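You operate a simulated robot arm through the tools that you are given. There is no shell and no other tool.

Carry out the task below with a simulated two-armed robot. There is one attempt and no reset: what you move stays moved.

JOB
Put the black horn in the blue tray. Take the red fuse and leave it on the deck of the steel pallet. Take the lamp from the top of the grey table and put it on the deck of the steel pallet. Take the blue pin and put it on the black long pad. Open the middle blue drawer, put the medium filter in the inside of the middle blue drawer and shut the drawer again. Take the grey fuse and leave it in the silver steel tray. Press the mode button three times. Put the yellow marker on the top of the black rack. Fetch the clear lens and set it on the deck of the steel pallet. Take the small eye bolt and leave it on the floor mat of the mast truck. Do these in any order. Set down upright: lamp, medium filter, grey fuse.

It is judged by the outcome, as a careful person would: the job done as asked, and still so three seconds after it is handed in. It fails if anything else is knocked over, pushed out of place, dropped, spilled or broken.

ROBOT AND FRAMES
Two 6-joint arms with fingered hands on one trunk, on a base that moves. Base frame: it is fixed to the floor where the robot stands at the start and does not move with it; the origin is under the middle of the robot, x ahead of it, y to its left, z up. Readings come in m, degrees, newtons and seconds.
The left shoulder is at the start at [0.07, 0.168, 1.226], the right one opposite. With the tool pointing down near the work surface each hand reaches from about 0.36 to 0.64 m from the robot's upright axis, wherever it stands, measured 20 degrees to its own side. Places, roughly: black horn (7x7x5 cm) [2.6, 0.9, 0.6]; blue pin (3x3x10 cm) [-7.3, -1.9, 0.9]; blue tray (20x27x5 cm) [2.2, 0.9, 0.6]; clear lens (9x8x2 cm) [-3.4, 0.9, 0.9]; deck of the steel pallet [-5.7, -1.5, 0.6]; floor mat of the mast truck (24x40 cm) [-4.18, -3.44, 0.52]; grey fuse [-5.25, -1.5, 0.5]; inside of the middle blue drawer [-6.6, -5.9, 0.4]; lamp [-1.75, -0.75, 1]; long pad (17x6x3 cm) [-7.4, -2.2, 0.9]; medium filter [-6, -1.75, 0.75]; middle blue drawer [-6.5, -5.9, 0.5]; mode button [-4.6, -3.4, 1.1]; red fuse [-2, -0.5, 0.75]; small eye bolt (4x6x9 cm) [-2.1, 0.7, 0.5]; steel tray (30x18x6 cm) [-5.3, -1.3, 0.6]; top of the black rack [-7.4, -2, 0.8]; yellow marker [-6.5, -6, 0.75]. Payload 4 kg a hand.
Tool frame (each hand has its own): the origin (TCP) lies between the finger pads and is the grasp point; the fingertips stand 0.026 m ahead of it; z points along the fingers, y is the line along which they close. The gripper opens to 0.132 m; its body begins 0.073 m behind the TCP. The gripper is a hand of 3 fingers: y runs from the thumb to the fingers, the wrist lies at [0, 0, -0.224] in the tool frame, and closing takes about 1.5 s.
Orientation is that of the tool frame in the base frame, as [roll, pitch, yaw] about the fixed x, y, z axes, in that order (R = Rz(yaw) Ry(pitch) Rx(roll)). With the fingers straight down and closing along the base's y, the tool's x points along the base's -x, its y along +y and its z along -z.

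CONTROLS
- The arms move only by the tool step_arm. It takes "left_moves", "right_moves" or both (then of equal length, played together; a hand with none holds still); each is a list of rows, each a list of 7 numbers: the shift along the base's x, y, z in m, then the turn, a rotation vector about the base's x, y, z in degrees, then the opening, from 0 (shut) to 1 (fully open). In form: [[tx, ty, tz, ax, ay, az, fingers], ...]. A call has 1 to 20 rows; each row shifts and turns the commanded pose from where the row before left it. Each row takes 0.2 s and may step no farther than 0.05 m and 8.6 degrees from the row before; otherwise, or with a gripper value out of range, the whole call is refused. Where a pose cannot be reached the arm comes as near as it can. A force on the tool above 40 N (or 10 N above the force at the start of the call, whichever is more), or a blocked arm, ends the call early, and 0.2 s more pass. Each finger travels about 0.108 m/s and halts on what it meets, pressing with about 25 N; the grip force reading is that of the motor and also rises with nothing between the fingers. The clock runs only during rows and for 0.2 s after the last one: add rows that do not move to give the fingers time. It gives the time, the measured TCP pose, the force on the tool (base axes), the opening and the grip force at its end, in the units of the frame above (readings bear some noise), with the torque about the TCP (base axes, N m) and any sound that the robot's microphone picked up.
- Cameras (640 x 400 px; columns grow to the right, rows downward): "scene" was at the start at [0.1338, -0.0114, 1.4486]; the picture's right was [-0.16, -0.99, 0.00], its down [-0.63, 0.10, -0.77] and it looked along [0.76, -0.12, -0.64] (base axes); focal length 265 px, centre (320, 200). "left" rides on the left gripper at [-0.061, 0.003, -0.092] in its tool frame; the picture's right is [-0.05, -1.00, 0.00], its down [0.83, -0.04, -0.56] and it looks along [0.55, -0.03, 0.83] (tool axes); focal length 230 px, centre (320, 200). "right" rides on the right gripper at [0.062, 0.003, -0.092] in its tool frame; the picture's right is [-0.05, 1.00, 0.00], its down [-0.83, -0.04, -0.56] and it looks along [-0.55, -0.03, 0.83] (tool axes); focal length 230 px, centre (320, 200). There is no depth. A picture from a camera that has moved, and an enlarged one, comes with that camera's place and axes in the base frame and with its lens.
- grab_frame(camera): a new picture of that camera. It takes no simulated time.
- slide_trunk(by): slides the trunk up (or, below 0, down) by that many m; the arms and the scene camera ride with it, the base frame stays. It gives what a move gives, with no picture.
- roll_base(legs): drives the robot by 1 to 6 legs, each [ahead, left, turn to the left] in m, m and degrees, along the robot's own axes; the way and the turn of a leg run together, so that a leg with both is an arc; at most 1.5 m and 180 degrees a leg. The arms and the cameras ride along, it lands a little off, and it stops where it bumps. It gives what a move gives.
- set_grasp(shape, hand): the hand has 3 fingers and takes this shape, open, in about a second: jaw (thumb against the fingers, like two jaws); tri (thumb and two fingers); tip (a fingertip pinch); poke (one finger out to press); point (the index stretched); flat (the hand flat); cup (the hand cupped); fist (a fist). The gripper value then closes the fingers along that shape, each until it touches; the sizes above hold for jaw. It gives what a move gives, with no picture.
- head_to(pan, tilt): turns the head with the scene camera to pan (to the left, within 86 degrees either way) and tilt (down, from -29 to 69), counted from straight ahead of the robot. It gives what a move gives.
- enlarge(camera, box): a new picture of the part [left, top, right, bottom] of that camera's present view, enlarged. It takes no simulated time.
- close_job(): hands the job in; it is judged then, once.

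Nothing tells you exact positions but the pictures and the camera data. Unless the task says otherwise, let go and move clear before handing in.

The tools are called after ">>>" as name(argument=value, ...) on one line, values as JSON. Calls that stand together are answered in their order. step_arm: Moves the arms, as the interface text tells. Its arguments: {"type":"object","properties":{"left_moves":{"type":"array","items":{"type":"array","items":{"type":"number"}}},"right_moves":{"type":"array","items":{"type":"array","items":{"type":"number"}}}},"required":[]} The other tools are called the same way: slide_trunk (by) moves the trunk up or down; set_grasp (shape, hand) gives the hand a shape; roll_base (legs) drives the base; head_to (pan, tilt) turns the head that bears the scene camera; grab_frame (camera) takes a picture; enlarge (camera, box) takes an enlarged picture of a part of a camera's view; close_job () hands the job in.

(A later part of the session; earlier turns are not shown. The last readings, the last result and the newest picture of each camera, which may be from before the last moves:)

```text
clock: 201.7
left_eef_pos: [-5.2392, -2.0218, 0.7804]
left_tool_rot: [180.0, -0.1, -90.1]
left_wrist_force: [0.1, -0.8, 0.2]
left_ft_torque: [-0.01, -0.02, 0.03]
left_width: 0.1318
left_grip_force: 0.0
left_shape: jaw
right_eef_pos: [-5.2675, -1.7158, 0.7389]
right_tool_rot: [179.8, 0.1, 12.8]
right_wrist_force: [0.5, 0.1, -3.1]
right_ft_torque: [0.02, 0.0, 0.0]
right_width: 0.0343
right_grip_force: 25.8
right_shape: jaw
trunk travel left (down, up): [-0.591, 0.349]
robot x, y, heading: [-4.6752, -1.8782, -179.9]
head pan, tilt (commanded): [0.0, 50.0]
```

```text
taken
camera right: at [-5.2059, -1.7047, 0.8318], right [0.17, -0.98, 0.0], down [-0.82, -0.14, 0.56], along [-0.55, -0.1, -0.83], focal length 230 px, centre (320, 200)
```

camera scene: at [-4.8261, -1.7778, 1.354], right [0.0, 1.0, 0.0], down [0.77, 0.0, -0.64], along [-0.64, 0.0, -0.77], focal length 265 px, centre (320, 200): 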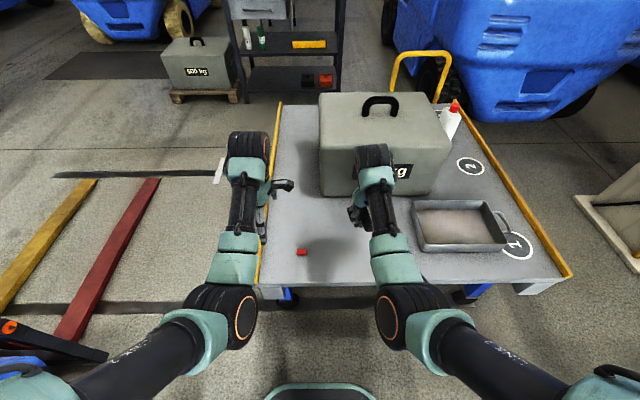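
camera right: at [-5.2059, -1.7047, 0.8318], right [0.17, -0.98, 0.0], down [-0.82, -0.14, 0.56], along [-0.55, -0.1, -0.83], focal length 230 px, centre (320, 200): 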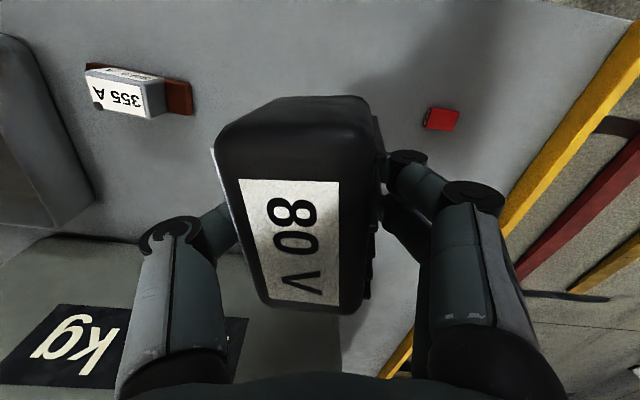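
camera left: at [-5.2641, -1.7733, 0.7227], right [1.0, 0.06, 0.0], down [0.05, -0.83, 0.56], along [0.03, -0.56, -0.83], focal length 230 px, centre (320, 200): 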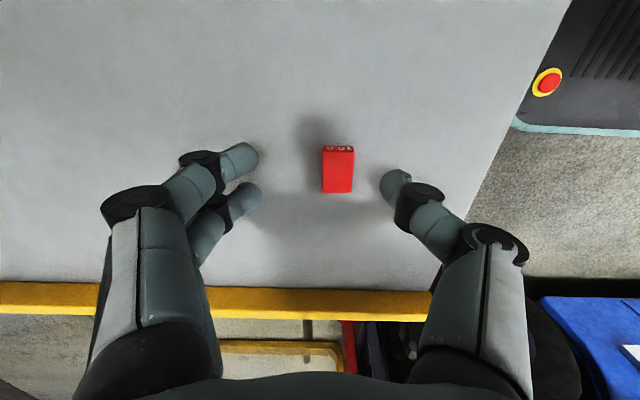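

Lowering the lamp onto the deck (levelled), with the red fuse and grey fuse clear on either side.

>>> step_arm(right_moves=[[0, 0, -0.02, 1.4, 0.3, 0, 0], [0, 0, -0.02, 1.4, 0.3, 0, 0], [0, 0, -0.02, 0, 0, 0, 0], [0, 0, -0.02, 0, 0, 0, 0], [0, 0, -0.02, 0, 0, 0, 0], [0, 0, -0.012, 0, 0, 0, 0], [0, 0, 0, 0, 0, 0, 0]])

>>> grab_frame(camera="right")

```text
clock: 203.3
left_eef_pos: [-5.2384, -2.0218, 0.7798]
left_tool_rot: [180.0, -0.1, -90.2]
left_wrist_force: [0.6, 0.1, 0.2]
left_ft_torque: [0.0, 0.01, -0.02]
left_width: 0.1317
left_grip_force: 0.0
left_shape: jaw
right_eef_pos: [-5.2696, -1.7135, 0.6279]
right_tool_rot: [-177.4, 0.1, 12.9]
right_wrist_force: [0.2, 0.3, -3.2]
right_ft_torque: [-0.02, 0.04, 0.03]
right_width: 0.0342
right_grip_force: 25.0
right_shape: jaw
trunk travel left (down, up): [-0.591, 0.349]
robot x, y, heading: [-4.6799, -1.8768, -179.7]
head pan, tilt (commanded): [0.0, 50.0]
```

```text
taken
camera right: at [-5.2065, -1.7071, 0.72], right [0.17, -0.98, -0.05], down [-0.81, -0.17, 0.56], along [-0.56, -0.06, -0.83], focal length 230 px, centre (320, 200)
```

right: 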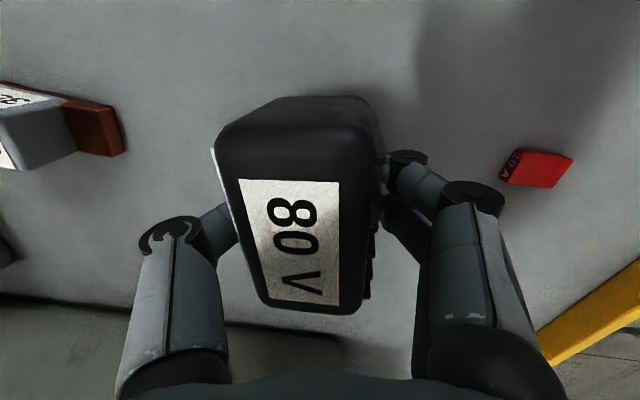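

>>> step_arm(right_moves=[[0, 0, -0.006, 0, 0, 0, 0], [0, 0, -0.005, 0, 0, 0, 0], [0, 0, 0, 0, 0, 0, 0]])

>>> step_arm(right_moves=[[0, 0, -0.004, 0, 0, 0, 0], [0, 0, 0, 0, 0, 0, 0]])

```text
clock: 204.1
left_eef_pos: [-5.2385, -2.0219, 0.7803]
left_tool_rot: [180.0, -0.1, -90.2]
left_wrist_force: [0.8, 0.2, 0.7]
left_ft_torque: [0.0, -0.01, 0.0]
left_width: 0.1319
left_grip_force: 0.0
left_shape: jaw
right_eef_pos: [-5.2677, -1.7135, 0.6165]
right_tool_rot: [-177.5, 0.2, 12.9]
right_wrist_force: [0.1, -0.2, -2.5]
right_ft_torque: [-0.02, 0.02, 0.01]
right_width: 0.0341
right_grip_force: 24.8
right_shape: jaw
trunk travel left (down, up): [-0.591, 0.349]
robot x, y, heading: [-4.6809, -1.8766, -179.7]
head pan, tilt (commanded): [0.0, 50.0]
```

```text
clock: 204.7
left_eef_pos: [-5.2389, -2.0218, 0.7801]
left_tool_rot: [180.0, -0.1, -90.2]
left_wrist_force: [-0.8, -0.3, 1.1]
left_ft_torque: [-0.02, -0.01, 0.01]
left_width: 0.1319
left_grip_force: 0.0
left_shape: jaw
right_eef_pos: [-5.2679, -1.7155, 0.6133]
right_tool_rot: [-177.4, 0.3, 12.9]
right_wrist_force: [0.2, -0.4, 0.3]
right_ft_torque: [-0.07, -0.01, 0.03]
right_width: 0.0343
right_grip_force: 24.6
right_shape: jaw
trunk travel left (down, up): [-0.591, 0.349]
robot x, y, heading: [-4.6772, -1.8744, -180.0]
head pan, tilt (commanded): [0.0, 50.0]
```

The lamp's weight is now on the deck. Opening to release and lifting away.

>>> step_arm(right_moves=[[0, 0, -0.001, 0, 0, 0, 0], [0, 0, 0, 0, 0, 0, 0.35], [0, 0, 0, 0, 0, 0, 0.5], [0, 0, 0, 0, 0, 0, 0.7], [0, 0, 0, 0, 0, 0, 0.8], [0, 0, 0.01, 0, 0, 0, 0.8], [0, 0, 0.03, 0, 0, 0, 0.8], [0, 0, 0.04, 0, 0, 0, 0.8], [0, 0, 0.04, 0, 0, 0, 0.8], [0, 0, 0.04, 0, 0, 0, 1]])

>>> grab_frame(camera="right")

>>> grab_frame(camera="scene")

```text
clock: 206.9
left_eef_pos: [-5.2389, -2.0221, 0.7809]
left_tool_rot: [179.9, 0.0, -90.2]
left_wrist_force: [0.1, -0.1, 0.0]
left_ft_torque: [0.04, 0.02, 0.02]
left_width: 0.1318
left_grip_force: 0.1
left_shape: jaw
right_eef_pos: [-5.2638, -1.7155, 0.7732]
right_tool_rot: [-177.5, 0.0, 12.9]
right_wrist_force: [0.2, -0.1, 0.4]
right_ft_torque: [-0.01, 0.01, -0.02]
right_width: 0.1319
right_grip_force: 0.0
right_shape: jaw
trunk travel left (down, up): [-0.591, 0.349]
robot x, y, heading: [-4.6795, -1.8735, -180.0]
head pan, tilt (commanded): [0.0, 50.0]
```

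```text
taken
camera right: at [-5.2024, -1.7089, 0.8654], right [0.17, -0.98, -0.05], down [-0.81, -0.17, 0.56], along [-0.56, -0.06, -0.83], focal length 230 px, centre (320, 200)
```

right: 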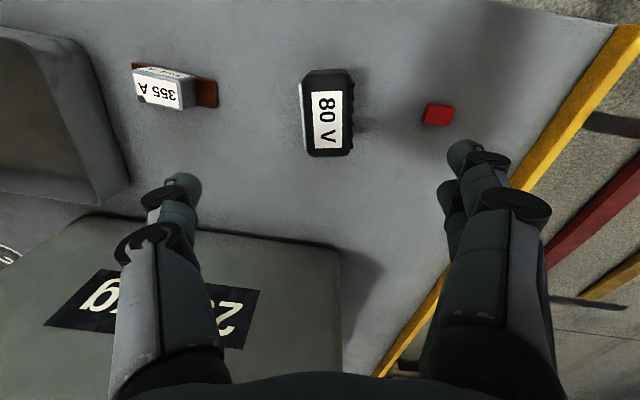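

```text
taken
camera scene: at [-4.8054, -1.8748, 1.354], right [0.0, 1.0, 0.0], down [0.77, 0.0, -0.64], along [-0.64, 0.0, -0.77], focal length 265 px, centre (320, 200)
```

scene: 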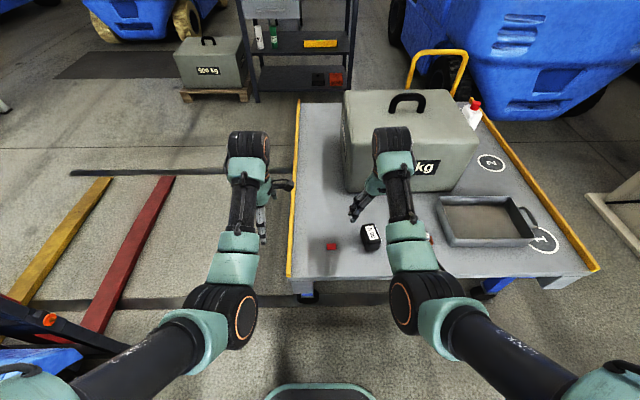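

Lamp and red fuse are on the deck. Next, the grey "355 A" fuse goes into the silver tray, upright; I'll look closely at it.

>>> enlarge(camera="right", box=[100, 30, 260, 130])

>>> head_to(pan=-25, tilt=50)

>>> grab_frame(camera="scene")

```text
4.00 times, centred on (180, 80) of right
camera zoom: at [-5.2024, -1.7089, 0.8654], right [0.17, -0.98, -0.05], down [-0.81, -0.17, 0.56], along [-0.56, -0.06, -0.83], focal length 920 px, centre (880, 680)
```

zoom: 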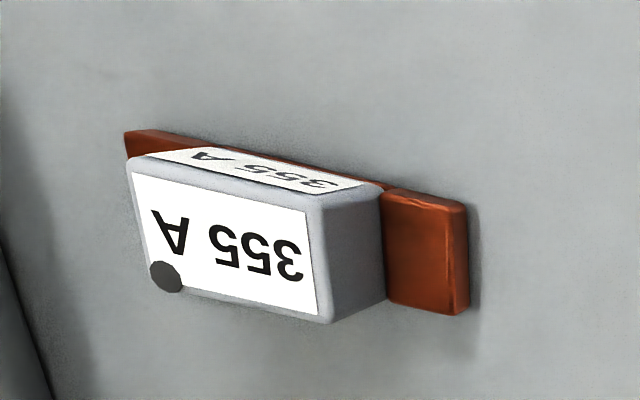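

```text
clock: 207.8
left_eef_pos: [-5.2395, -2.0217, 0.7816]
left_tool_rot: [180.0, 0.0, -90.2]
left_wrist_force: [0.8, -0.2, -0.1]
left_ft_torque: [-0.03, 0.02, -0.03]
left_width: 0.1318
left_grip_force: 0.1
left_shape: jaw
right_eef_pos: [-5.2649, -1.715, 0.7726]
right_tool_rot: [-177.4, 0.1, 12.9]
right_wrist_force: [-0.2, 0.6, -0.3]
right_ft_torque: [0.0, -0.04, -0.01]
right_width: 0.1319
right_grip_force: 0.2
right_shape: jaw
trunk travel left (down, up): [-0.591, 0.349]
robot x, y, heading: [-4.6814, -1.8788, -180.1]
head pan, tilt (commanded): [-25.0, 50.0]
```

```text
taken
camera scene: at [-4.7985, -1.842, 1.354], right [0.42, 0.91, 0.0], down [0.69, -0.32, -0.64], along [-0.58, 0.27, -0.77], focal length 265 px, centre (320, 200)
```

scene: 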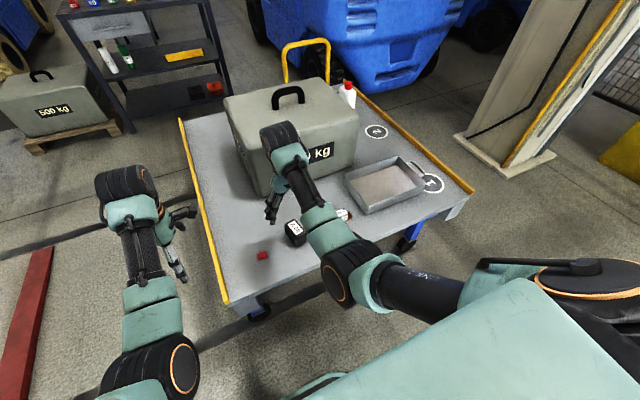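

The grey fuse is a 355 A body on a copper bar: about 9 cm long in y, 2.8 cm in x, centred (−5.272, −1.545); the silver tray is centred about (−5.32, −1.33). The left hand, already turned to close along x, will take it.

>>> roll_base(legs=[[0.02, -0.475, 0.0]])

>>> grab_frame(camera="left")

>>> head_to(pan=0, tilt=50)

>>> grab_frame(camera="scene")

```text
clock: 210.6
left_eef_pos: [-5.2595, -1.5576, 0.7804]
left_tool_rot: [180.0, -0.1, -89.8]
left_wrist_force: [-0.7, 0.2, 0.2]
left_ft_torque: [-0.01, 0.04, -0.01]
left_width: 0.132
left_grip_force: 0.1
left_shape: jaw
right_eef_pos: [-5.2896, -1.2503, 0.7728]
right_tool_rot: [-177.4, 0.0, 13.4]
right_wrist_force: [0.5, 0.4, 0.4]
right_ft_torque: [-0.04, -0.04, 0.0]
right_width: 0.1318
right_grip_force: 0.0
right_shape: jaw
trunk travel left (down, up): [-0.591, 0.349]
robot x, y, heading: [-4.6983, -1.4055, -179.5]
head pan, tilt (commanded): [-25.0, 50.0]
```

```text
taken
camera left: at [-5.2653, -1.496, 0.8725], right [1.0, 0.06, 0.0], down [0.05, -0.83, 0.56], along [0.03, -0.56, -0.83], focal length 230 px, centre (320, 200)
```

left: 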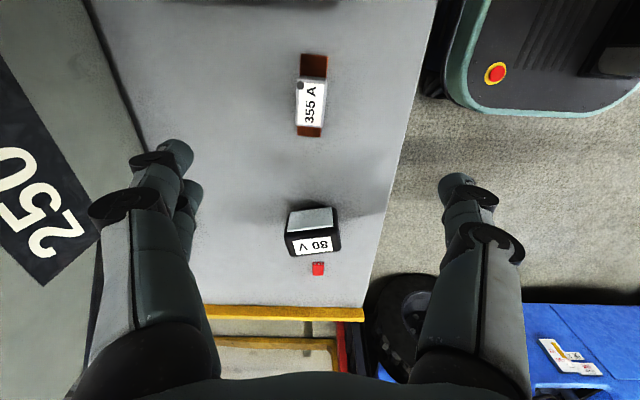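

```text
clock: 211.5
left_eef_pos: [-5.2596, -1.557, 0.7808]
left_tool_rot: [180.0, -0.1, -89.7]
left_wrist_force: [0.0, 0.1, 0.1]
left_ft_torque: [-0.01, 0.02, 0.0]
left_width: 0.1315
left_grip_force: 0.1
left_shape: jaw
right_eef_pos: [-5.2906, -1.2523, 0.7729]
right_tool_rot: [-177.4, 0.1, 13.5]
right_wrist_force: [0.1, 0.0, -0.1]
right_ft_torque: [0.01, 0.02, -0.02]
right_width: 0.132
right_grip_force: 0.2
right_shape: jaw
trunk travel left (down, up): [-0.591, 0.349]
robot x, y, heading: [-4.7014, -1.4087, -179.2]
head pan, tilt (commanded): [0.0, 50.0]
```

```text
taken
camera scene: at [-4.8281, -1.4062, 1.354], right [-0.01, 1.0, 0.0], down [0.77, 0.01, -0.64], along [-0.64, -0.01, -0.77], focal length 265 px, centre (320, 200)
```

scene: 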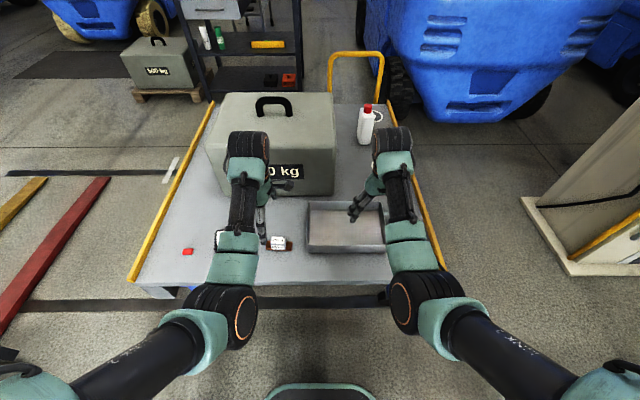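

>>> step_arm(left_moves=[[-0.006, 0.005, -0.03, 0, 0, 0, 0.8], [-0.006, 0.005, -0.03, 0, 0, 0, 0.65], [0, 0, -0.03, 0, 0, 0, 0.65], [0, 0, -0.02, 0, 0, 0, 0.65], [0, 0, 0, 0, 0, 0, 0.65]])

>>> grab_frame(camera="left")

```text
clock: 212.7
left_eef_pos: [-5.2694, -1.5475, 0.6695]
left_tool_rot: [-180.0, -0.1, -89.8]
left_wrist_force: [-0.3, -1.0, 0.0]
left_ft_torque: [0.01, 0.0, 0.0]
left_width: 0.0863
left_grip_force: 0.1
left_shape: jaw
right_eef_pos: [-5.2888, -1.2517, 0.7731]
right_tool_rot: [-177.3, 0.1, 13.5]
right_wrist_force: [0.6, -0.4, 0.5]
right_ft_torque: [0.01, 0.02, 0.0]
right_width: 0.1317
right_grip_force: 0.1
right_shape: jaw
trunk travel left (down, up): [-0.591, 0.349]
robot x, y, heading: [-4.7024, -1.4056, -179.7]
head pan, tilt (commanded): [0.0, 50.0]
```

```text
taken
camera left: at [-5.2764, -1.4868, 0.7612], right [1.0, 0.06, 0.0], down [0.05, -0.83, 0.56], along [0.03, -0.56, -0.83], focal length 230 px, centre (320, 200)
```

left: 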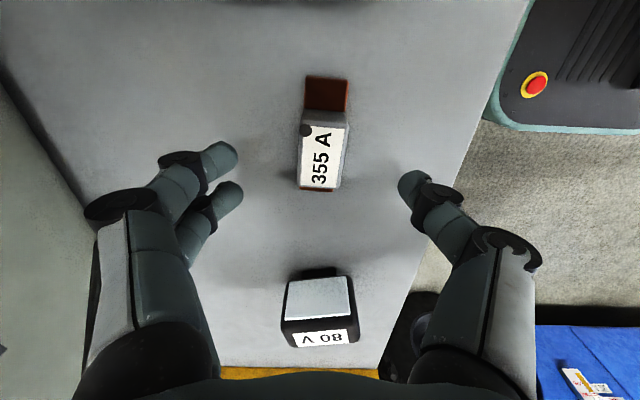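

>>> step_arm(left_moves=[[0, 0, -0.02, 0, 0, 0, 0.65], [0, 0, -0.02, 0, 0, 0, 0.65], [0, 0, -0.009, 0, 0, 0, 0.65], [0, 0, 0, 0, 0, 0, 0.65]])

>>> grab_frame(camera="left")

```text
clock: 213.7
left_eef_pos: [-5.2715, -1.5474, 0.6186]
left_tool_rot: [179.9, -0.1, -89.8]
left_wrist_force: [-0.1, 0.3, 0.1]
left_ft_torque: [0.01, 0.02, 0.03]
left_width: 0.0863
left_grip_force: 0.0
left_shape: jaw
right_eef_pos: [-5.2893, -1.2518, 0.7735]
right_tool_rot: [-177.4, 0.1, 13.5]
right_wrist_force: [0.1, -0.3, -0.1]
right_ft_torque: [0.01, -0.02, 0.01]
right_width: 0.1321
right_grip_force: 0.0
right_shape: jaw
trunk travel left (down, up): [-0.591, 0.349]
robot x, y, heading: [-4.7009, -1.4045, -179.1]
head pan, tilt (commanded): [0.0, 50.0]
```

```text
taken
camera left: at [-5.2766, -1.4867, 0.7117], right [1.0, 0.06, 0.0], down [0.05, -0.83, 0.56], along [0.03, -0.56, -0.83], focal length 230 px, centre (320, 200)
```

left: 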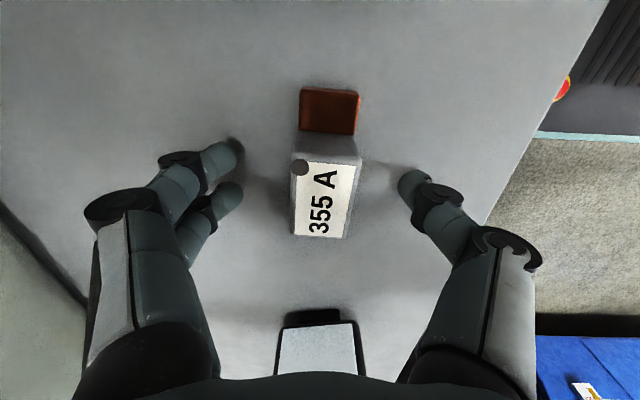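

>>> step_arm(left_moves=[[0, 0, 0, 0, 0, 0, 0.5], [0, 0, 0, 0, 0, 0, 0.35], [0, 0, 0, 0, 0, 0, 0.2], [0, 0, 0, 0, 0, 0, 0], [0, 0, 0, 0, 0, 0, 0], [0, 0, 0, 0, 0, 0, 0]])

>>> grab_frame(camera="left")

```text
clock: 215.1
left_eef_pos: [-5.2711, -1.5478, 0.6201]
left_tool_rot: [-180.0, -0.1, -89.6]
left_wrist_force: [0.3, -0.6, 0.2]
left_ft_torque: [0.03, -0.02, 0.01]
left_width: 0.0245
left_grip_force: 25.0
left_shape: jaw
right_eef_pos: [-5.2895, -1.2506, 0.7721]
right_tool_rot: [-177.4, 0.2, 13.5]
right_wrist_force: [-0.4, 0.1, 0.1]
right_ft_torque: [0.01, -0.02, 0.01]
right_width: 0.132
right_grip_force: 0.0
right_shape: jaw
trunk travel left (down, up): [-0.591, 0.349]
robot x, y, heading: [-4.6984, -1.4081, -179.4]
head pan, tilt (commanded): [0.0, 50.0]
```

```text
taken
camera left: at [-5.2766, -1.4866, 0.7116], right [1.0, 0.06, 0.0], down [0.05, -0.83, 0.56], along [0.03, -0.56, -0.83], focal length 230 px, centre (320, 200)
```

left: 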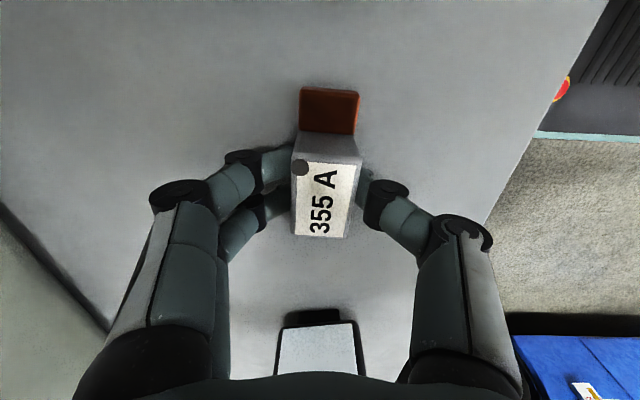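

Good grip on the body. Lifting above the tray rim and shifting over the tray.

>>> step_arm(left_moves=[[0, 0, 0.02, 0, 0, 0, 0], [0, 0, 0.025, 0, 0, 0, 0], [0, 0, 0.025, 0, 0, 0, 0], [0, 0, 0.025, 0, 0, 0, 0], [0, 0, 0.025, 0, 0, 0, 0]], right_moves=[[0, 0, 0.02, 0, 0, 0, 1], [0, 0, 0.02, 0, 0, 0, 1], [0, 0, 0.02, 0, 0, 0, 1], [0, 0, 0.02, 0, 0, 0, 1], [0, 0, 0.02, 0, 0, 0, 1]])

>>> roll_base(legs=[[0.045, -0.212, -0.5]])

>>> grab_frame(camera="left")

>>> grab_frame(camera="scene")

```text
clock: 216.3
left_eef_pos: [-5.273, -1.549, 0.7412]
left_tool_rot: [180.0, -0.2, -89.8]
left_wrist_force: [-0.1, -0.1, -2.0]
left_ft_torque: [0.01, -0.01, 0.02]
left_width: 0.0246
left_grip_force: 25.4
left_shape: jaw
right_eef_pos: [-5.3222, -1.2591, 0.843]
right_tool_rot: [-177.4, 0.0, 13.4]
right_wrist_force: [-0.2, 0.1, 0.1]
right_ft_torque: [0.01, 0.01, 0.03]
right_width: 0.1317
right_grip_force: 0.0
right_shape: jaw
right hand out of reach, approached as far as the arm can: row 2, 3, 4, 5
trunk travel left (down, up): [-0.591, 0.349]
robot x, y, heading: [-4.703, -1.4083, -179.4]
head pan, tilt (commanded): [0.0, 50.0]
```

```text
clock: 217.9
left_eef_pos: [-5.3191, -1.3353, 0.7412]
left_tool_rot: [180.0, -0.1, -90.2]
left_wrist_force: [-0.2, 0.4, -2.2]
left_ft_torque: [-0.01, 0.01, 0.03]
left_width: 0.0246
left_grip_force: 24.5
left_shape: jaw
right_eef_pos: [-5.3689, -1.0478, 0.8417]
right_tool_rot: [-177.3, 0.1, 13.0]
right_wrist_force: [-1.1, -0.1, 0.7]
right_ft_torque: [-0.01, 0.01, -0.02]
right_width: 0.1322
right_grip_force: 0.0
right_shape: jaw
trunk travel left (down, up): [-0.591, 0.349]
robot x, y, heading: [-4.7461, -1.1999, -179.9]
head pan, tilt (commanded): [0.0, 50.0]
```

```text
taken
camera left: at [-5.3255, -1.2741, 0.8328], right [1.0, 0.05, 0.0], down [0.04, -0.83, 0.56], along [0.03, -0.56, -0.83], focal length 230 px, centre (320, 200)
```

left: 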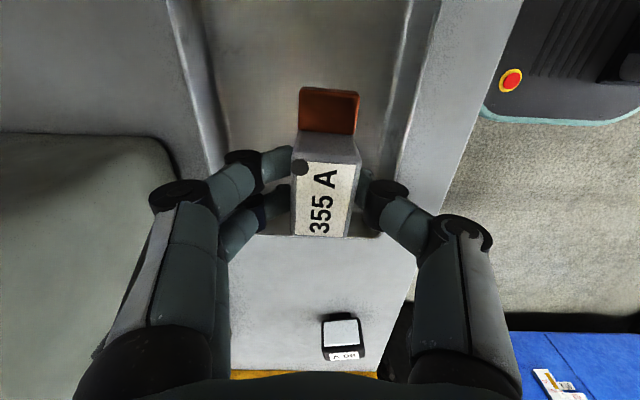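

```text
taken
camera scene: at [-4.8748, -1.1972, 1.354], right [0.0, 1.0, 0.0], down [0.77, 0.0, -0.64], along [-0.64, 0.0, -0.77], focal length 265 px, centre (320, 200)
```

scene: 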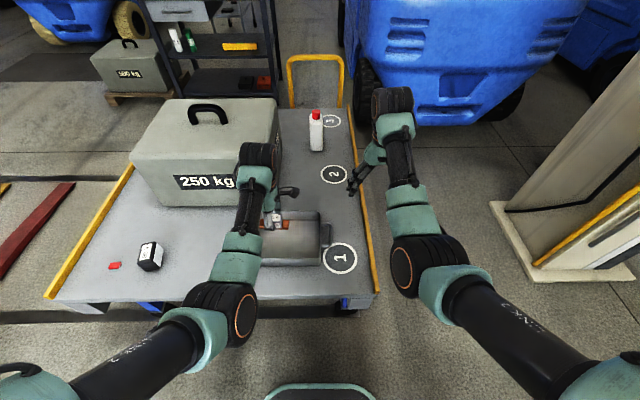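

The fuse is over the tray. Centering slightly and lowering it inside.

>>> step_arm(left_moves=[[-0.005, 0, -0.02, 0, 0, 0, 0], [-0.005, 0, -0.02, 0, 0, 0, 0], [0, 0, -0.02, 0, 0, 0, 0], [0, 0, -0.02, 0, 0, 0, 0], [0, 0, -0.015, 0, 0, 0, 0], [0, 0, -0.01, 0, 0, 0, 0], [0, 0, 0, 0, 0, 0, 0]])

>>> grab_frame(camera="left")

```text
clock: 219.5
left_eef_pos: [-5.3286, -1.3337, 0.6348]
left_tool_rot: [-180.0, -0.1, -90.0]
left_wrist_force: [-0.2, 1.0, -1.3]
left_ft_torque: [0.0, 0.01, 0.0]
left_width: 0.0245
left_grip_force: 25.3
left_shape: jaw
right_eef_pos: [-5.3684, -1.0479, 0.8425]
right_tool_rot: [-177.5, 0.2, 13.1]
right_wrist_force: [-0.7, 0.3, -1.3]
right_ft_torque: [0.0, 0.03, 0.01]
right_width: 0.1319
right_grip_force: 0.1
right_shape: jaw
trunk travel left (down, up): [-0.591, 0.349]
robot x, y, heading: [-4.7434, -1.1966, -180.1]
head pan, tilt (commanded): [0.0, 50.0]
```

```text
taken
camera left: at [-5.333, -1.2727, 0.7267], right [1.0, 0.05, 0.0], down [0.04, -0.83, 0.56], along [0.03, -0.56, -0.83], focal length 230 px, centre (320, 200)
```

left: 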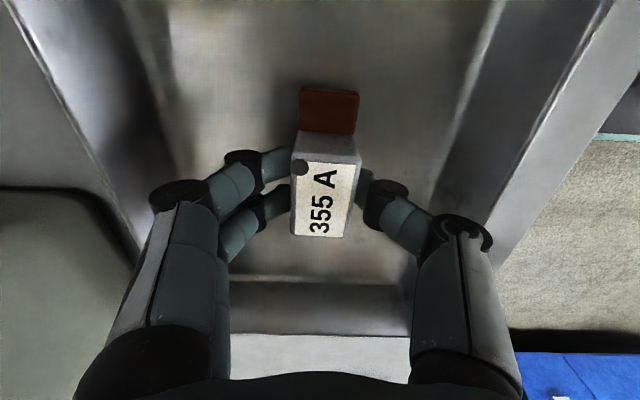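

>>> step_arm(left_moves=[[0, 0, -0.005, 0, 0, 0, 0], [0, 0, -0.003, 0, 0, 0, 0], [0, 0, 0, 0, 0, 0, 0]])

>>> step_arm(left_moves=[[0, 0, -0.003, 0, 0, 0, 0], [0, 0, 0, 0, 0, 0, 0]])

```text
clock: 220.3
left_eef_pos: [-5.3293, -1.3344, 0.6277]
left_tool_rot: [-179.9, -0.1, -90.1]
left_wrist_force: [0.4, -0.2, -1.6]
left_ft_torque: [0.0, 0.0, 0.0]
left_width: 0.0244
left_grip_force: 24.9
left_shape: jaw
right_eef_pos: [-5.3686, -1.0467, 0.8438]
right_tool_rot: [-177.3, 0.0, 13.0]
right_wrist_force: [-0.1, 0.8, 1.7]
right_ft_torque: [-0.01, 0.01, 0.0]
right_width: 0.1316
right_grip_force: 0.1
right_shape: jaw
trunk travel left (down, up): [-0.591, 0.349]
robot x, y, heading: [-4.7437, -1.1952, -179.8]
head pan, tilt (commanded): [0.0, 50.0]
```

```text
clock: 220.9
left_eef_pos: [-5.3284, -1.3353, 0.6251]
left_tool_rot: [179.8, -0.2, -90.0]
left_wrist_force: [0.7, -0.3, -0.8]
left_ft_torque: [-0.03, 0.04, 0.04]
left_width: 0.0244
left_grip_force: 25.4
left_shape: jaw
right_eef_pos: [-5.3686, -1.0472, 0.8424]
right_tool_rot: [-177.4, 0.0, 13.0]
right_wrist_force: [1.0, -0.1, 0.3]
right_ft_torque: [-0.03, -0.01, -0.03]
right_width: 0.132
right_grip_force: 0.0
right_shape: jaw
trunk travel left (down, up): [-0.591, 0.349]
robot x, y, heading: [-4.7472, -1.1972, -180.2]
head pan, tilt (commanded): [0.0, 50.0]
```

>>> step_arm(left_moves=[[0, 0, -0.002, 0, 0, 0, 0], [0, 0, 0, 0, 0, 0, 0]])

```text
clock: 221.5
left_eef_pos: [-5.3298, -1.3353, 0.6253]
left_tool_rot: [179.8, -0.1, -90.1]
left_wrist_force: [0.8, -0.9, 10.5]
left_ft_torque: [-0.01, -0.02, 0.0]
left_width: 0.0247
left_grip_force: 24.9
left_shape: jaw
right_eef_pos: [-5.3662, -1.0459, 0.8434]
right_tool_rot: [-177.4, 0.1, 13.0]
right_wrist_force: [0.2, -0.1, 0.3]
right_ft_torque: [0.01, 0.0, -0.02]
right_width: 0.132
right_grip_force: 0.1
right_shape: jaw
trunk travel left (down, up): [-0.591, 0.349]
robot x, y, heading: [-4.7445, -1.2002, -179.9]
head pan, tilt (commanded): [0.0, 50.0]
```

Touching the tray floor. Opening slightly and raising.

>>> step_arm(left_moves=[[0, 0, 0.001, 0, 0, 0, 0.3], [0, 0, 0, 0, 0, 0, 0.4], [0, 0, 0, 0, 0, 0, 0.45], [0, 0, 0.01, 0, 0, 0, 0.45], [0, 0, 0.02, 0, 0, 0, 0.45], [0, 0, 0.03, 0, 0, 0, 0.45], [0, 0, 0.04, 0, 0, 0, 0.6], [0, 0, 0.04, 0, 0, 0, 1], [0, 0, 0.02, 0, 0, 0, 1]])

>>> grab_frame(camera="left")

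```text
clock: 223.5
left_eef_pos: [-5.3325, -1.3358, 0.7846]
left_tool_rot: [180.0, -0.1, -90.1]
left_wrist_force: [0.1, 0.0, 0.0]
left_ft_torque: [-0.03, -0.02, -0.02]
left_width: 0.132
left_grip_force: 0.0
left_shape: jaw
right_eef_pos: [-5.3678, -1.0473, 0.8432]
right_tool_rot: [-177.4, 0.1, 13.0]
right_wrist_force: [0.4, 0.7, -0.6]
right_ft_torque: [0.03, 0.02, 0.0]
right_width: 0.1318
right_grip_force: 0.1
right_shape: jaw
trunk travel left (down, up): [-0.591, 0.349]
robot x, y, heading: [-4.7449, -1.2003, -180.0]
head pan, tilt (commanded): [0.0, 50.0]
```

```text
taken
camera left: at [-5.3375, -1.2741, 0.8767], right [1.0, 0.05, 0.0], down [0.04, -0.83, 0.56], along [0.03, -0.56, -0.83], focal length 230 px, centre (320, 200)
```

left: 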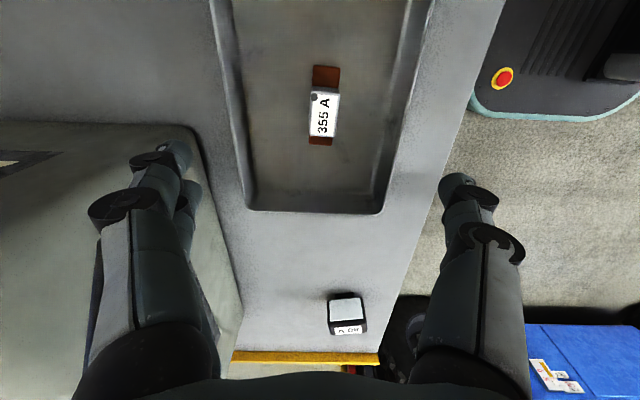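

The grey fuse stands in the silver tray. Next I'll fetch the lens and eye bolt from the east side; backing off and turning.

>>> roll_base(legs=[[-0.6, 0.0, 0.0], [0.0, 0.0, -90.0]])

>>> slide_trunk(by=0.25)

>>> head_to(pan=-20, tilt=25)

>>> grab_frame(camera="scene")

```text
clock: 230.7
left_eef_pos: [-4.2903, -0.6143, 0.7843]
left_tool_rot: [-179.9, -0.1, 180.0]
left_wrist_force: [0.3, 0.7, -0.2]
left_ft_torque: [0.01, -0.01, -0.01]
left_width: 0.132
left_grip_force: 0.1
left_shape: jaw
right_eef_pos: [-4.0017, -0.5797, 0.8427]
right_tool_rot: [-177.4, 0.1, -76.6]
right_wrist_force: [-0.3, -0.7, -0.7]
right_ft_torque: [0.0, 0.02, 0.03]
right_width: 0.1321
right_grip_force: 0.0
right_shape: jaw
trunk travel left (down, up): [-0.591, 0.349]
robot x, y, heading: [-4.1543, -1.1981, 90.3]
head pan, tilt (commanded): [0.0, 50.0]
```

```text
clock: 233.3
left_eef_pos: [-4.2905, -0.6139, 1.0346]
left_tool_rot: [180.0, -0.1, -179.9]
left_wrist_force: [-0.7, 0.1, 0.7]
left_ft_torque: [0.01, -0.01, -0.02]
left_width: 0.132
left_grip_force: 0.0
left_shape: jaw
right_eef_pos: [-4.0022, -0.5775, 1.0927]
right_tool_rot: [-177.4, 0.1, -76.6]
right_wrist_force: [0.8, 0.6, -0.2]
right_ft_torque: [0.02, 0.02, 0.01]
right_width: 0.1322
right_grip_force: 0.1
right_shape: jaw
trunk travel left (down, up): [-0.841, 0.099]
robot x, y, heading: [-4.1516, -1.1986, 90.2]
head pan, tilt (commanded): [0.0, 50.0]
```

```text
clock: 234.2
left_eef_pos: [-4.2915, -0.6144, 1.0333]
left_tool_rot: [179.9, -0.1, -179.9]
left_wrist_force: [0.2, 0.7, -0.7]
left_ft_torque: [-0.02, 0.0, 0.01]
left_width: 0.1316
left_grip_force: 0.0
left_shape: jaw
right_eef_pos: [-4.0017, -0.5778, 1.0924]
right_tool_rot: [-177.4, 0.1, -76.8]
right_wrist_force: [0.4, -0.9, 0.4]
right_ft_torque: [-0.01, -0.01, 0.0]
right_width: 0.1319
right_grip_force: 0.0
right_shape: jaw
trunk travel left (down, up): [-0.841, 0.099]
robot x, y, heading: [-4.1507, -1.1995, 90.1]
head pan, tilt (commanded): [-20.0, 25.0]
```

```text
taken
camera scene: at [-4.1218, -1.0608, 1.6414], right [0.94, -0.34, 0.0], down [-0.14, -0.4, -0.91], along [0.3, 0.85, -0.42], focal length 265 px, centre (320, 200)
```

scene: 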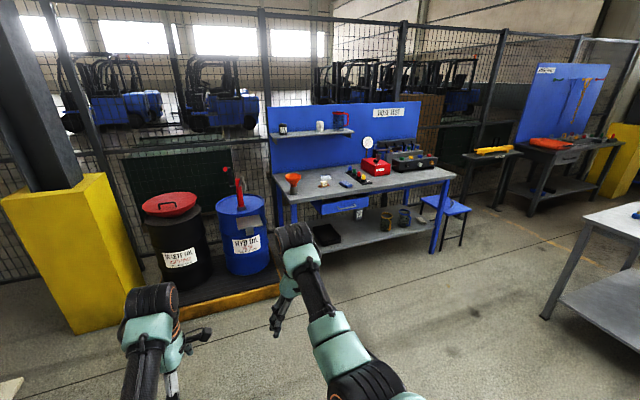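

>>> enlarge(camera="scene", box=[220, 140, 480, 300])

```text
2.46 times, centred on (350, 220) of scene
camera zoom: at [-4.1218, -1.0608, 1.6414], right [0.94, -0.34, 0.0], down [-0.14, -0.4, -0.91], along [0.3, 0.85, -0.42], focal length 653 px, centre (246, 151)
```

zoom: 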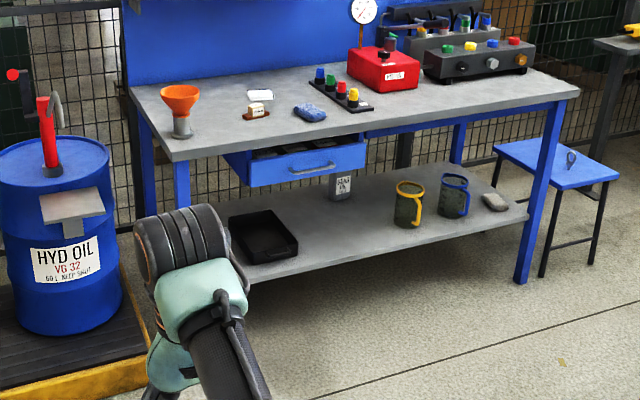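

The lens lies at about (−3.375, 0.91) on the bench (top ≈0.87 m), about 0.37 m in from the front edge. Driving closer and looking.

>>> roll_base(legs=[[0.95, -0.75, 0.0]])

>>> head_to(pan=0, tilt=35)

>>> grab_frame(camera="scene")

```text
clock: 240.3
left_eef_pos: [-3.5592, 0.347, 1.0353]
left_tool_rot: [180.0, -0.1, -178.8]
left_wrist_force: [0.7, 0.1, -0.5]
left_ft_torque: [0.01, -0.02, 0.02]
left_width: 0.1318
left_grip_force: 0.1
left_shape: jaw
right_eef_pos: [-3.27, 0.39, 1.0927]
right_tool_rot: [-177.4, 0.1, -75.5]
right_wrist_force: [0.4, -0.1, -0.3]
right_ft_torque: [-0.02, -0.01, 0.01]
right_width: 0.1318
right_grip_force: 0.0
right_shape: jaw
trunk travel left (down, up): [-0.841, 0.099]
robot x, y, heading: [-3.4094, -0.2359, 91.5]
head pan, tilt (commanded): [-20.0, 25.0]
```

```text
clock: 241.2
left_eef_pos: [-3.5587, 0.3495, 1.0348]
left_tool_rot: [-179.9, -0.1, -178.7]
left_wrist_force: [0.1, 0.6, 1.1]
left_ft_torque: [0.01, 0.01, 0.0]
left_width: 0.132
left_grip_force: 0.2
left_shape: jaw
right_eef_pos: [-3.2704, 0.3901, 1.0927]
right_tool_rot: [-177.4, 0.0, -75.5]
right_wrist_force: [0.1, 0.3, -0.2]
right_ft_torque: [-0.02, -0.01, -0.01]
right_width: 0.1318
right_grip_force: 0.0
right_shape: jaw
trunk travel left (down, up): [-0.841, 0.099]
robot x, y, heading: [-3.4048, -0.2361, 91.7]
head pan, tilt (commanded): [0.0, 35.0]
```

```text
taken
camera scene: at [-3.411, -0.0937, 1.6257], right [1.0, 0.03, 0.0], down [0.01, -0.57, -0.82], along [-0.02, 0.82, -0.57], focal length 265 px, centre (320, 200)
```

scene: 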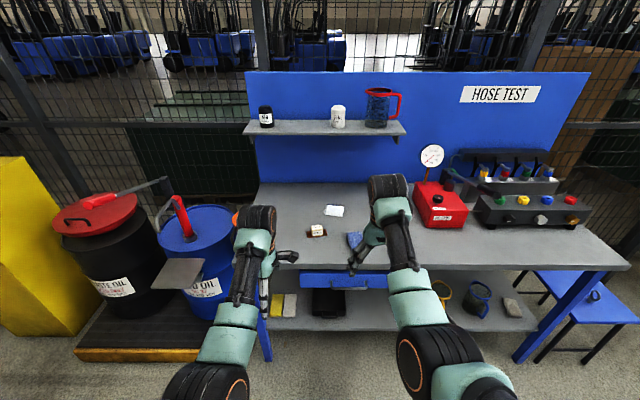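

>>> enlarge(camera="scene", box=[240, 170, 400, 270])

```text
4.00 times, centred on (320, 220) of scene
camera zoom: at [-3.411, -0.0937, 1.6257], right [1.0, 0.03, 0.0], down [0.01, -0.57, -0.82], along [-0.02, 0.82, -0.57], focal length 1061 px, centre (320, 120)
```

zoom: 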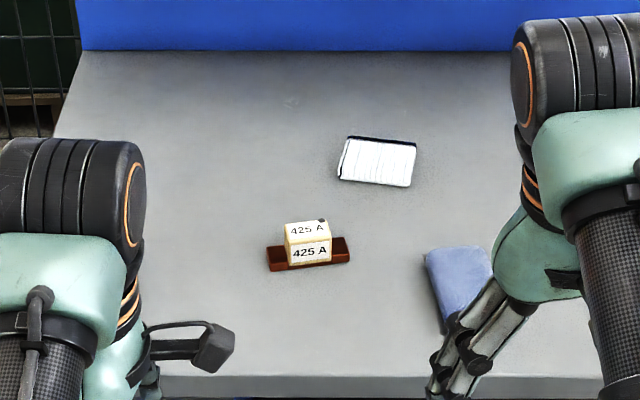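

The lens is a ribbed clear plate centred about (−3.368, 0.89), rotated about −8°; a 425 A fuse, cloth and funnel are nearby and must not be touched. I'll tilt the right hand forward ~30°, align its yaw, and raise the left hand above the funnel height before moving in.

>>> step_arm(left_moves=[[0, 0, 0.02, 0, 0, 0, 1], [0, 0, 0.02, 0, 0, 0, 1], [0, 0, 0.02, 0, 0, 0, 1], [0, 0, 0.02, 0, 0, 0, 1], [0, 0, 0.02, 0, 0, 0, 1], [0, 0, 0.02, 0, 0, 0, 1], [0, 0, 0.02, 0, 0, 0, 1]], right_moves=[[0, 0, 0, 0, 0, -7.6, 1], [0, 0, 0, 0, 0, -7.6, 1], [0, 0, 0, 0, 0, -7.6, 1], [0, 0.029, 0.002, 7.5, 0, 0, 1], [0, 0.029, 0.006, 7.5, 0, 0, 1], [0, 0.028, 0.01, 7.5, 0, 0, 1], [0, 0.026, 0.012, 7.5, 0, 0, 1]])

>>> grab_frame(camera="scene")

```text
clock: 242.8
left_eef_pos: [-3.5425, 0.4036, 1.1306]
left_tool_rot: [-180.0, 0.0, -178.7]
left_wrist_force: [0.4, 0.2, 0.8]
left_ft_torque: [-0.04, 0.01, 0.02]
left_width: 0.1319
left_grip_force: 0.1
left_shape: jaw
left hand out of reach, approached as far as the arm can: row 2, 3, 4, 5, 6, 7
right_eef_pos: [-3.2697, 0.5033, 1.1246]
right_tool_rot: [177.8, 30.0, -99.5]
right_wrist_force: [0.2, 0.0, -1.7]
right_ft_torque: [-0.01, -0.02, 0.0]
right_width: 0.1321
right_grip_force: 0.0
right_shape: jaw
trunk travel left (down, up): [-0.841, 0.099]
robot x, y, heading: [-3.4089, -0.2366, 91.9]
head pan, tilt (commanded): [0.0, 35.0]
```

```text
taken
camera scene: at [-3.4109, -0.0938, 1.6257], right [1.0, 0.03, 0.0], down [0.02, -0.57, -0.82], along [-0.02, 0.82, -0.57], focal length 265 px, centre (320, 200)
```

scene: 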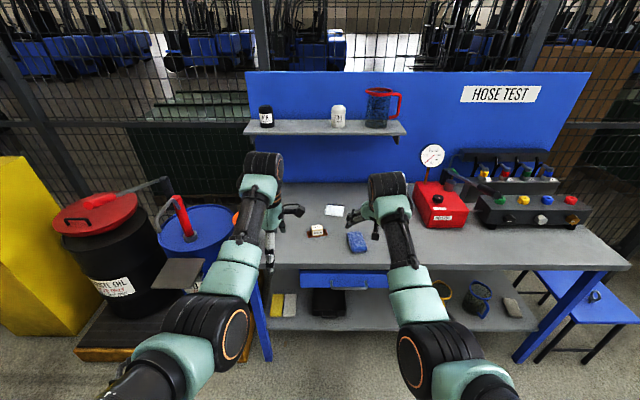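

>>> roll_base(legs=[[0.28, 0.1, -1.8]])

>>> slide_trunk(by=-0.05)

>>> grab_frame(camera="scene")

>>> grab_frame(camera="right")

```text
clock: 244.8
left_eef_pos: [-3.6253, 0.6869, 1.1317]
left_tool_rot: [179.9, -0.1, 179.4]
left_wrist_force: [-0.7, -0.3, -0.2]
left_ft_torque: [0.0, 0.0, -0.01]
left_width: 0.132
left_grip_force: 0.1
left_shape: jaw
right_eef_pos: [-3.3501, 0.7769, 1.125]
right_tool_rot: [177.9, 29.9, -101.4]
right_wrist_force: [0.4, 0.6, 0.0]
right_ft_torque: [0.01, -0.03, 0.0]
right_width: 0.1318
right_grip_force: 0.1
right_shape: jaw
trunk travel left (down, up): [-0.841, 0.099]
robot x, y, heading: [-3.5114, 0.0464, 89.7]
head pan, tilt (commanded): [0.0, 35.0]
```

```text
clock: 245.7
left_eef_pos: [-3.6253, 0.6882, 1.0822]
left_tool_rot: [-179.9, -0.1, 179.4]
left_wrist_force: [-0.3, 0.2, 0.4]
left_ft_torque: [0.03, 0.03, 0.02]
left_width: 0.1319
left_grip_force: 0.0
left_shape: jaw
right_eef_pos: [-3.3505, 0.7775, 1.0745]
right_tool_rot: [177.8, 29.8, -101.5]
right_wrist_force: [-0.5, -0.5, 0.2]
right_ft_torque: [-0.02, -0.01, -0.02]
right_width: 0.1317
right_grip_force: 0.0
right_shape: jaw
trunk travel left (down, up): [-0.791, 0.149]
robot x, y, heading: [-3.5119, 0.0465, 89.7]
head pan, tilt (commanded): [0.0, 35.0]
```

```text
taken
camera scene: at [-3.5115, 0.1876, 1.5757], right [1.0, -0.01, 0.0], down [0.0, -0.57, -0.82], along [0.01, 0.82, -0.57], focal length 265 px, centre (320, 200)
```

scene: 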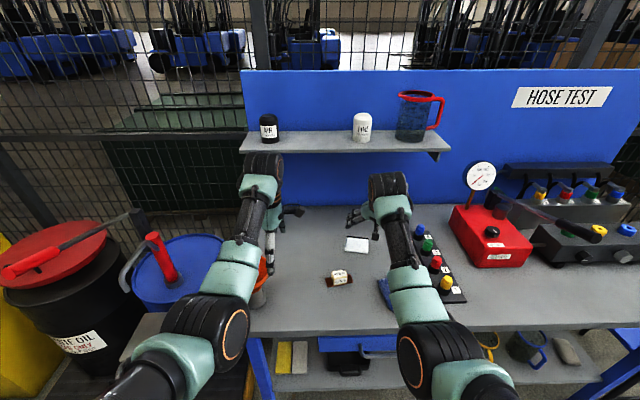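

```text
taken
camera right: at [-3.3691, 0.6807, 1.1236], right [-0.97, 0.22, 0.06], down [0.15, 0.42, 0.89], along [0.18, 0.88, -0.45], focal length 230 px, centre (320, 200)
```

right: 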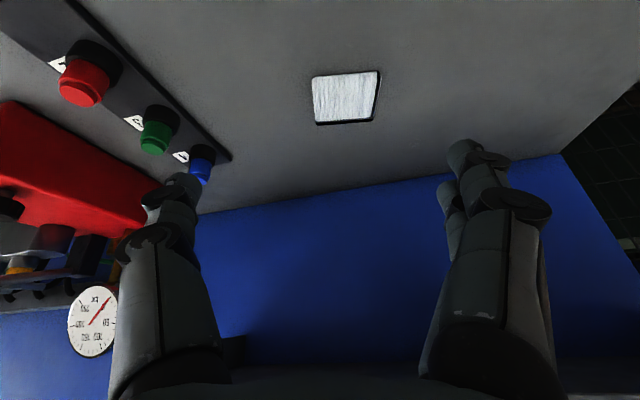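

Lens confirmed at (−3.368, 0.886). The wall shelf above is close to where the left wrist would go, so I'll swing the left hand outboard first, then drive in.

>>> step_arm(left_moves=[[-0.043, -0.01, 0, 0, 0, 0, 1], [-0.043, -0.01, 0, 0, 0, 0, 1], [-0.043, -0.01, 0, 0, 0, 0, 1], [-0.043, -0.01, 0, 0, 0, 0, 1], [-0.043, -0.01, 0, 0, 0, 0, 1]], right_moves=[[0, 0, -0.02, 0, 0, 1, 1], [0, 0, -0.02, 0, 0, 1, 1], [0, 0, -0.01, 0, 0, 1, 1], [0, 0, 0, 0, 0, 0, 1], [0, 0, 0, 0, 0, 0, 1]])

>>> roll_base(legs=[[0.115, 0.0, 0.3]])

>>> grab_frame(camera="right")

>>> grab_frame(camera="scene")

```text
clock: 246.9
left_eef_pos: [-3.8396, 0.6805, 1.0551]
left_tool_rot: [179.9, 0.1, 179.4]
left_wrist_force: [0.0, -0.2, -0.5]
left_ft_torque: [0.01, 0.0, 0.01]
left_width: 0.1318
left_grip_force: 0.0
left_shape: jaw
left hand out of reach, approached as far as the arm can: row 1, 2, 3, 4
right_eef_pos: [-3.3519, 0.7774, 1.0239]
right_tool_rot: [178.0, 29.8, -98.5]
right_wrist_force: [0.6, -0.6, 0.4]
right_ft_torque: [0.02, 0.02, -0.04]
right_width: 0.1318
right_grip_force: 0.0
right_shape: jaw
trunk travel left (down, up): [-0.791, 0.149]
robot x, y, heading: [-3.5101, 0.0447, 89.6]
head pan, tilt (commanded): [0.0, 35.0]
```

```text
clock: 248.1
left_eef_pos: [-3.8405, 0.79, 1.0562]
left_tool_rot: [179.9, -0.1, 179.8]
left_wrist_force: [-0.8, -0.2, 0.2]
left_ft_torque: [0.0, -0.04, -0.02]
left_width: 0.132
left_grip_force: 0.1
left_shape: jaw
right_eef_pos: [-3.3547, 0.8918, 1.0254]
right_tool_rot: [177.9, 29.9, -98.2]
right_wrist_force: [-0.1, -0.2, -1.1]
right_ft_torque: [0.02, 0.0, 0.01]
right_width: 0.1319
right_grip_force: 0.1
right_shape: jaw
trunk travel left (down, up): [-0.791, 0.149]
robot x, y, heading: [-3.5128, 0.1644, 90.0]
head pan, tilt (commanded): [0.0, 35.0]
```

```text
taken
camera right: at [-3.3676, 0.7932, 1.0747], right [-0.98, 0.17, 0.06], down [0.13, 0.43, 0.89], along [0.12, 0.89, -0.45], focal length 230 px, centre (320, 200)
```

right: 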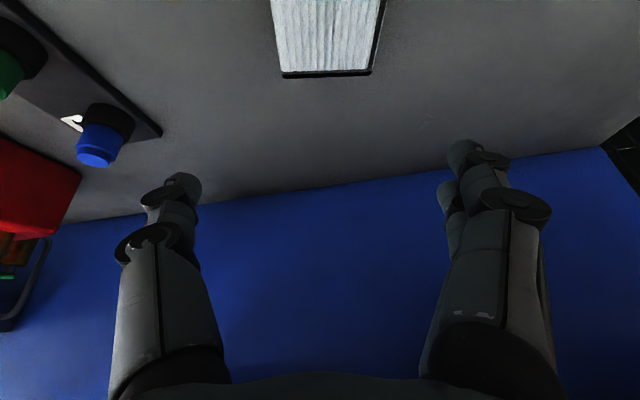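

```text
taken
camera scene: at [-3.512, 0.2993, 1.576], right [1.0, 0.0, 0.0], down [0.0, -0.57, -0.82], along [0.0, 0.82, -0.57], focal length 265 px, centre (320, 200)
```

scene: 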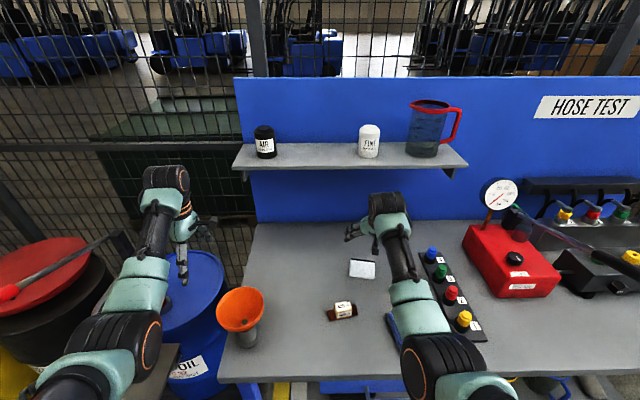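

>>> step_arm(right_moves=[[-0.004, -0.004, -0.02, 0, 0, 0, 1], [-0.004, -0.004, -0.02, 0, 0, 0, 1], [-0.002, -0.004, -0.02, 0, 0, 0, 1], [0, 0, -0.02, 0, 0, 0, 1], [0, 0, -0.02, 0, 0, 0, 1], [0, 0, 0, 0, 0, 0, 1]])

>>> grab_frame(camera="right")

>>> enlarge(camera="scene", box=[280, 200, 480, 350])

```text
clock: 249.5
left_eef_pos: [-3.8414, 0.7924, 1.0558]
left_tool_rot: [-180.0, 0.0, 179.8]
left_wrist_force: [1.3, 0.9, -0.7]
left_ft_torque: [0.02, -0.03, 0.0]
left_width: 0.1319
left_grip_force: 0.0
left_shape: jaw
right_eef_pos: [-3.3638, 0.8827, 0.9251]
right_tool_rot: [177.9, 29.9, -98.2]
right_wrist_force: [0.2, -0.2, 0.4]
right_ft_torque: [0.0, -0.03, 0.0]
right_width: 0.1317
right_grip_force: 0.0
right_shape: jaw
trunk travel left (down, up): [-0.791, 0.149]
robot x, y, heading: [-3.5113, 0.1593, 90.0]
head pan, tilt (commanded): [0.0, 35.0]
```

```text
taken
camera right: at [-3.3771, 0.7839, 0.9744], right [-0.98, 0.17, 0.06], down [0.13, 0.43, 0.89], along [0.12, 0.89, -0.45], focal length 230 px, centre (320, 200)
```

right: 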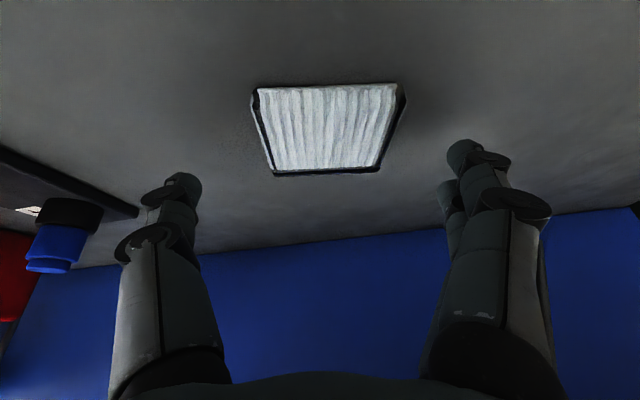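

```text
2.67 times, centred on (380, 275) of scene
camera zoom: at [-3.512, 0.3019, 1.5757], right [1.0, 0.0, 0.0], down [0.0, -0.57, -0.82], along [0.0, 0.82, -0.57], focal length 708 px, centre (160, 0)
```

zoom: 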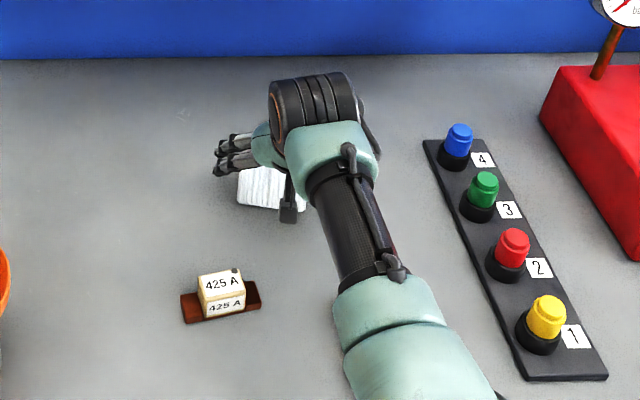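

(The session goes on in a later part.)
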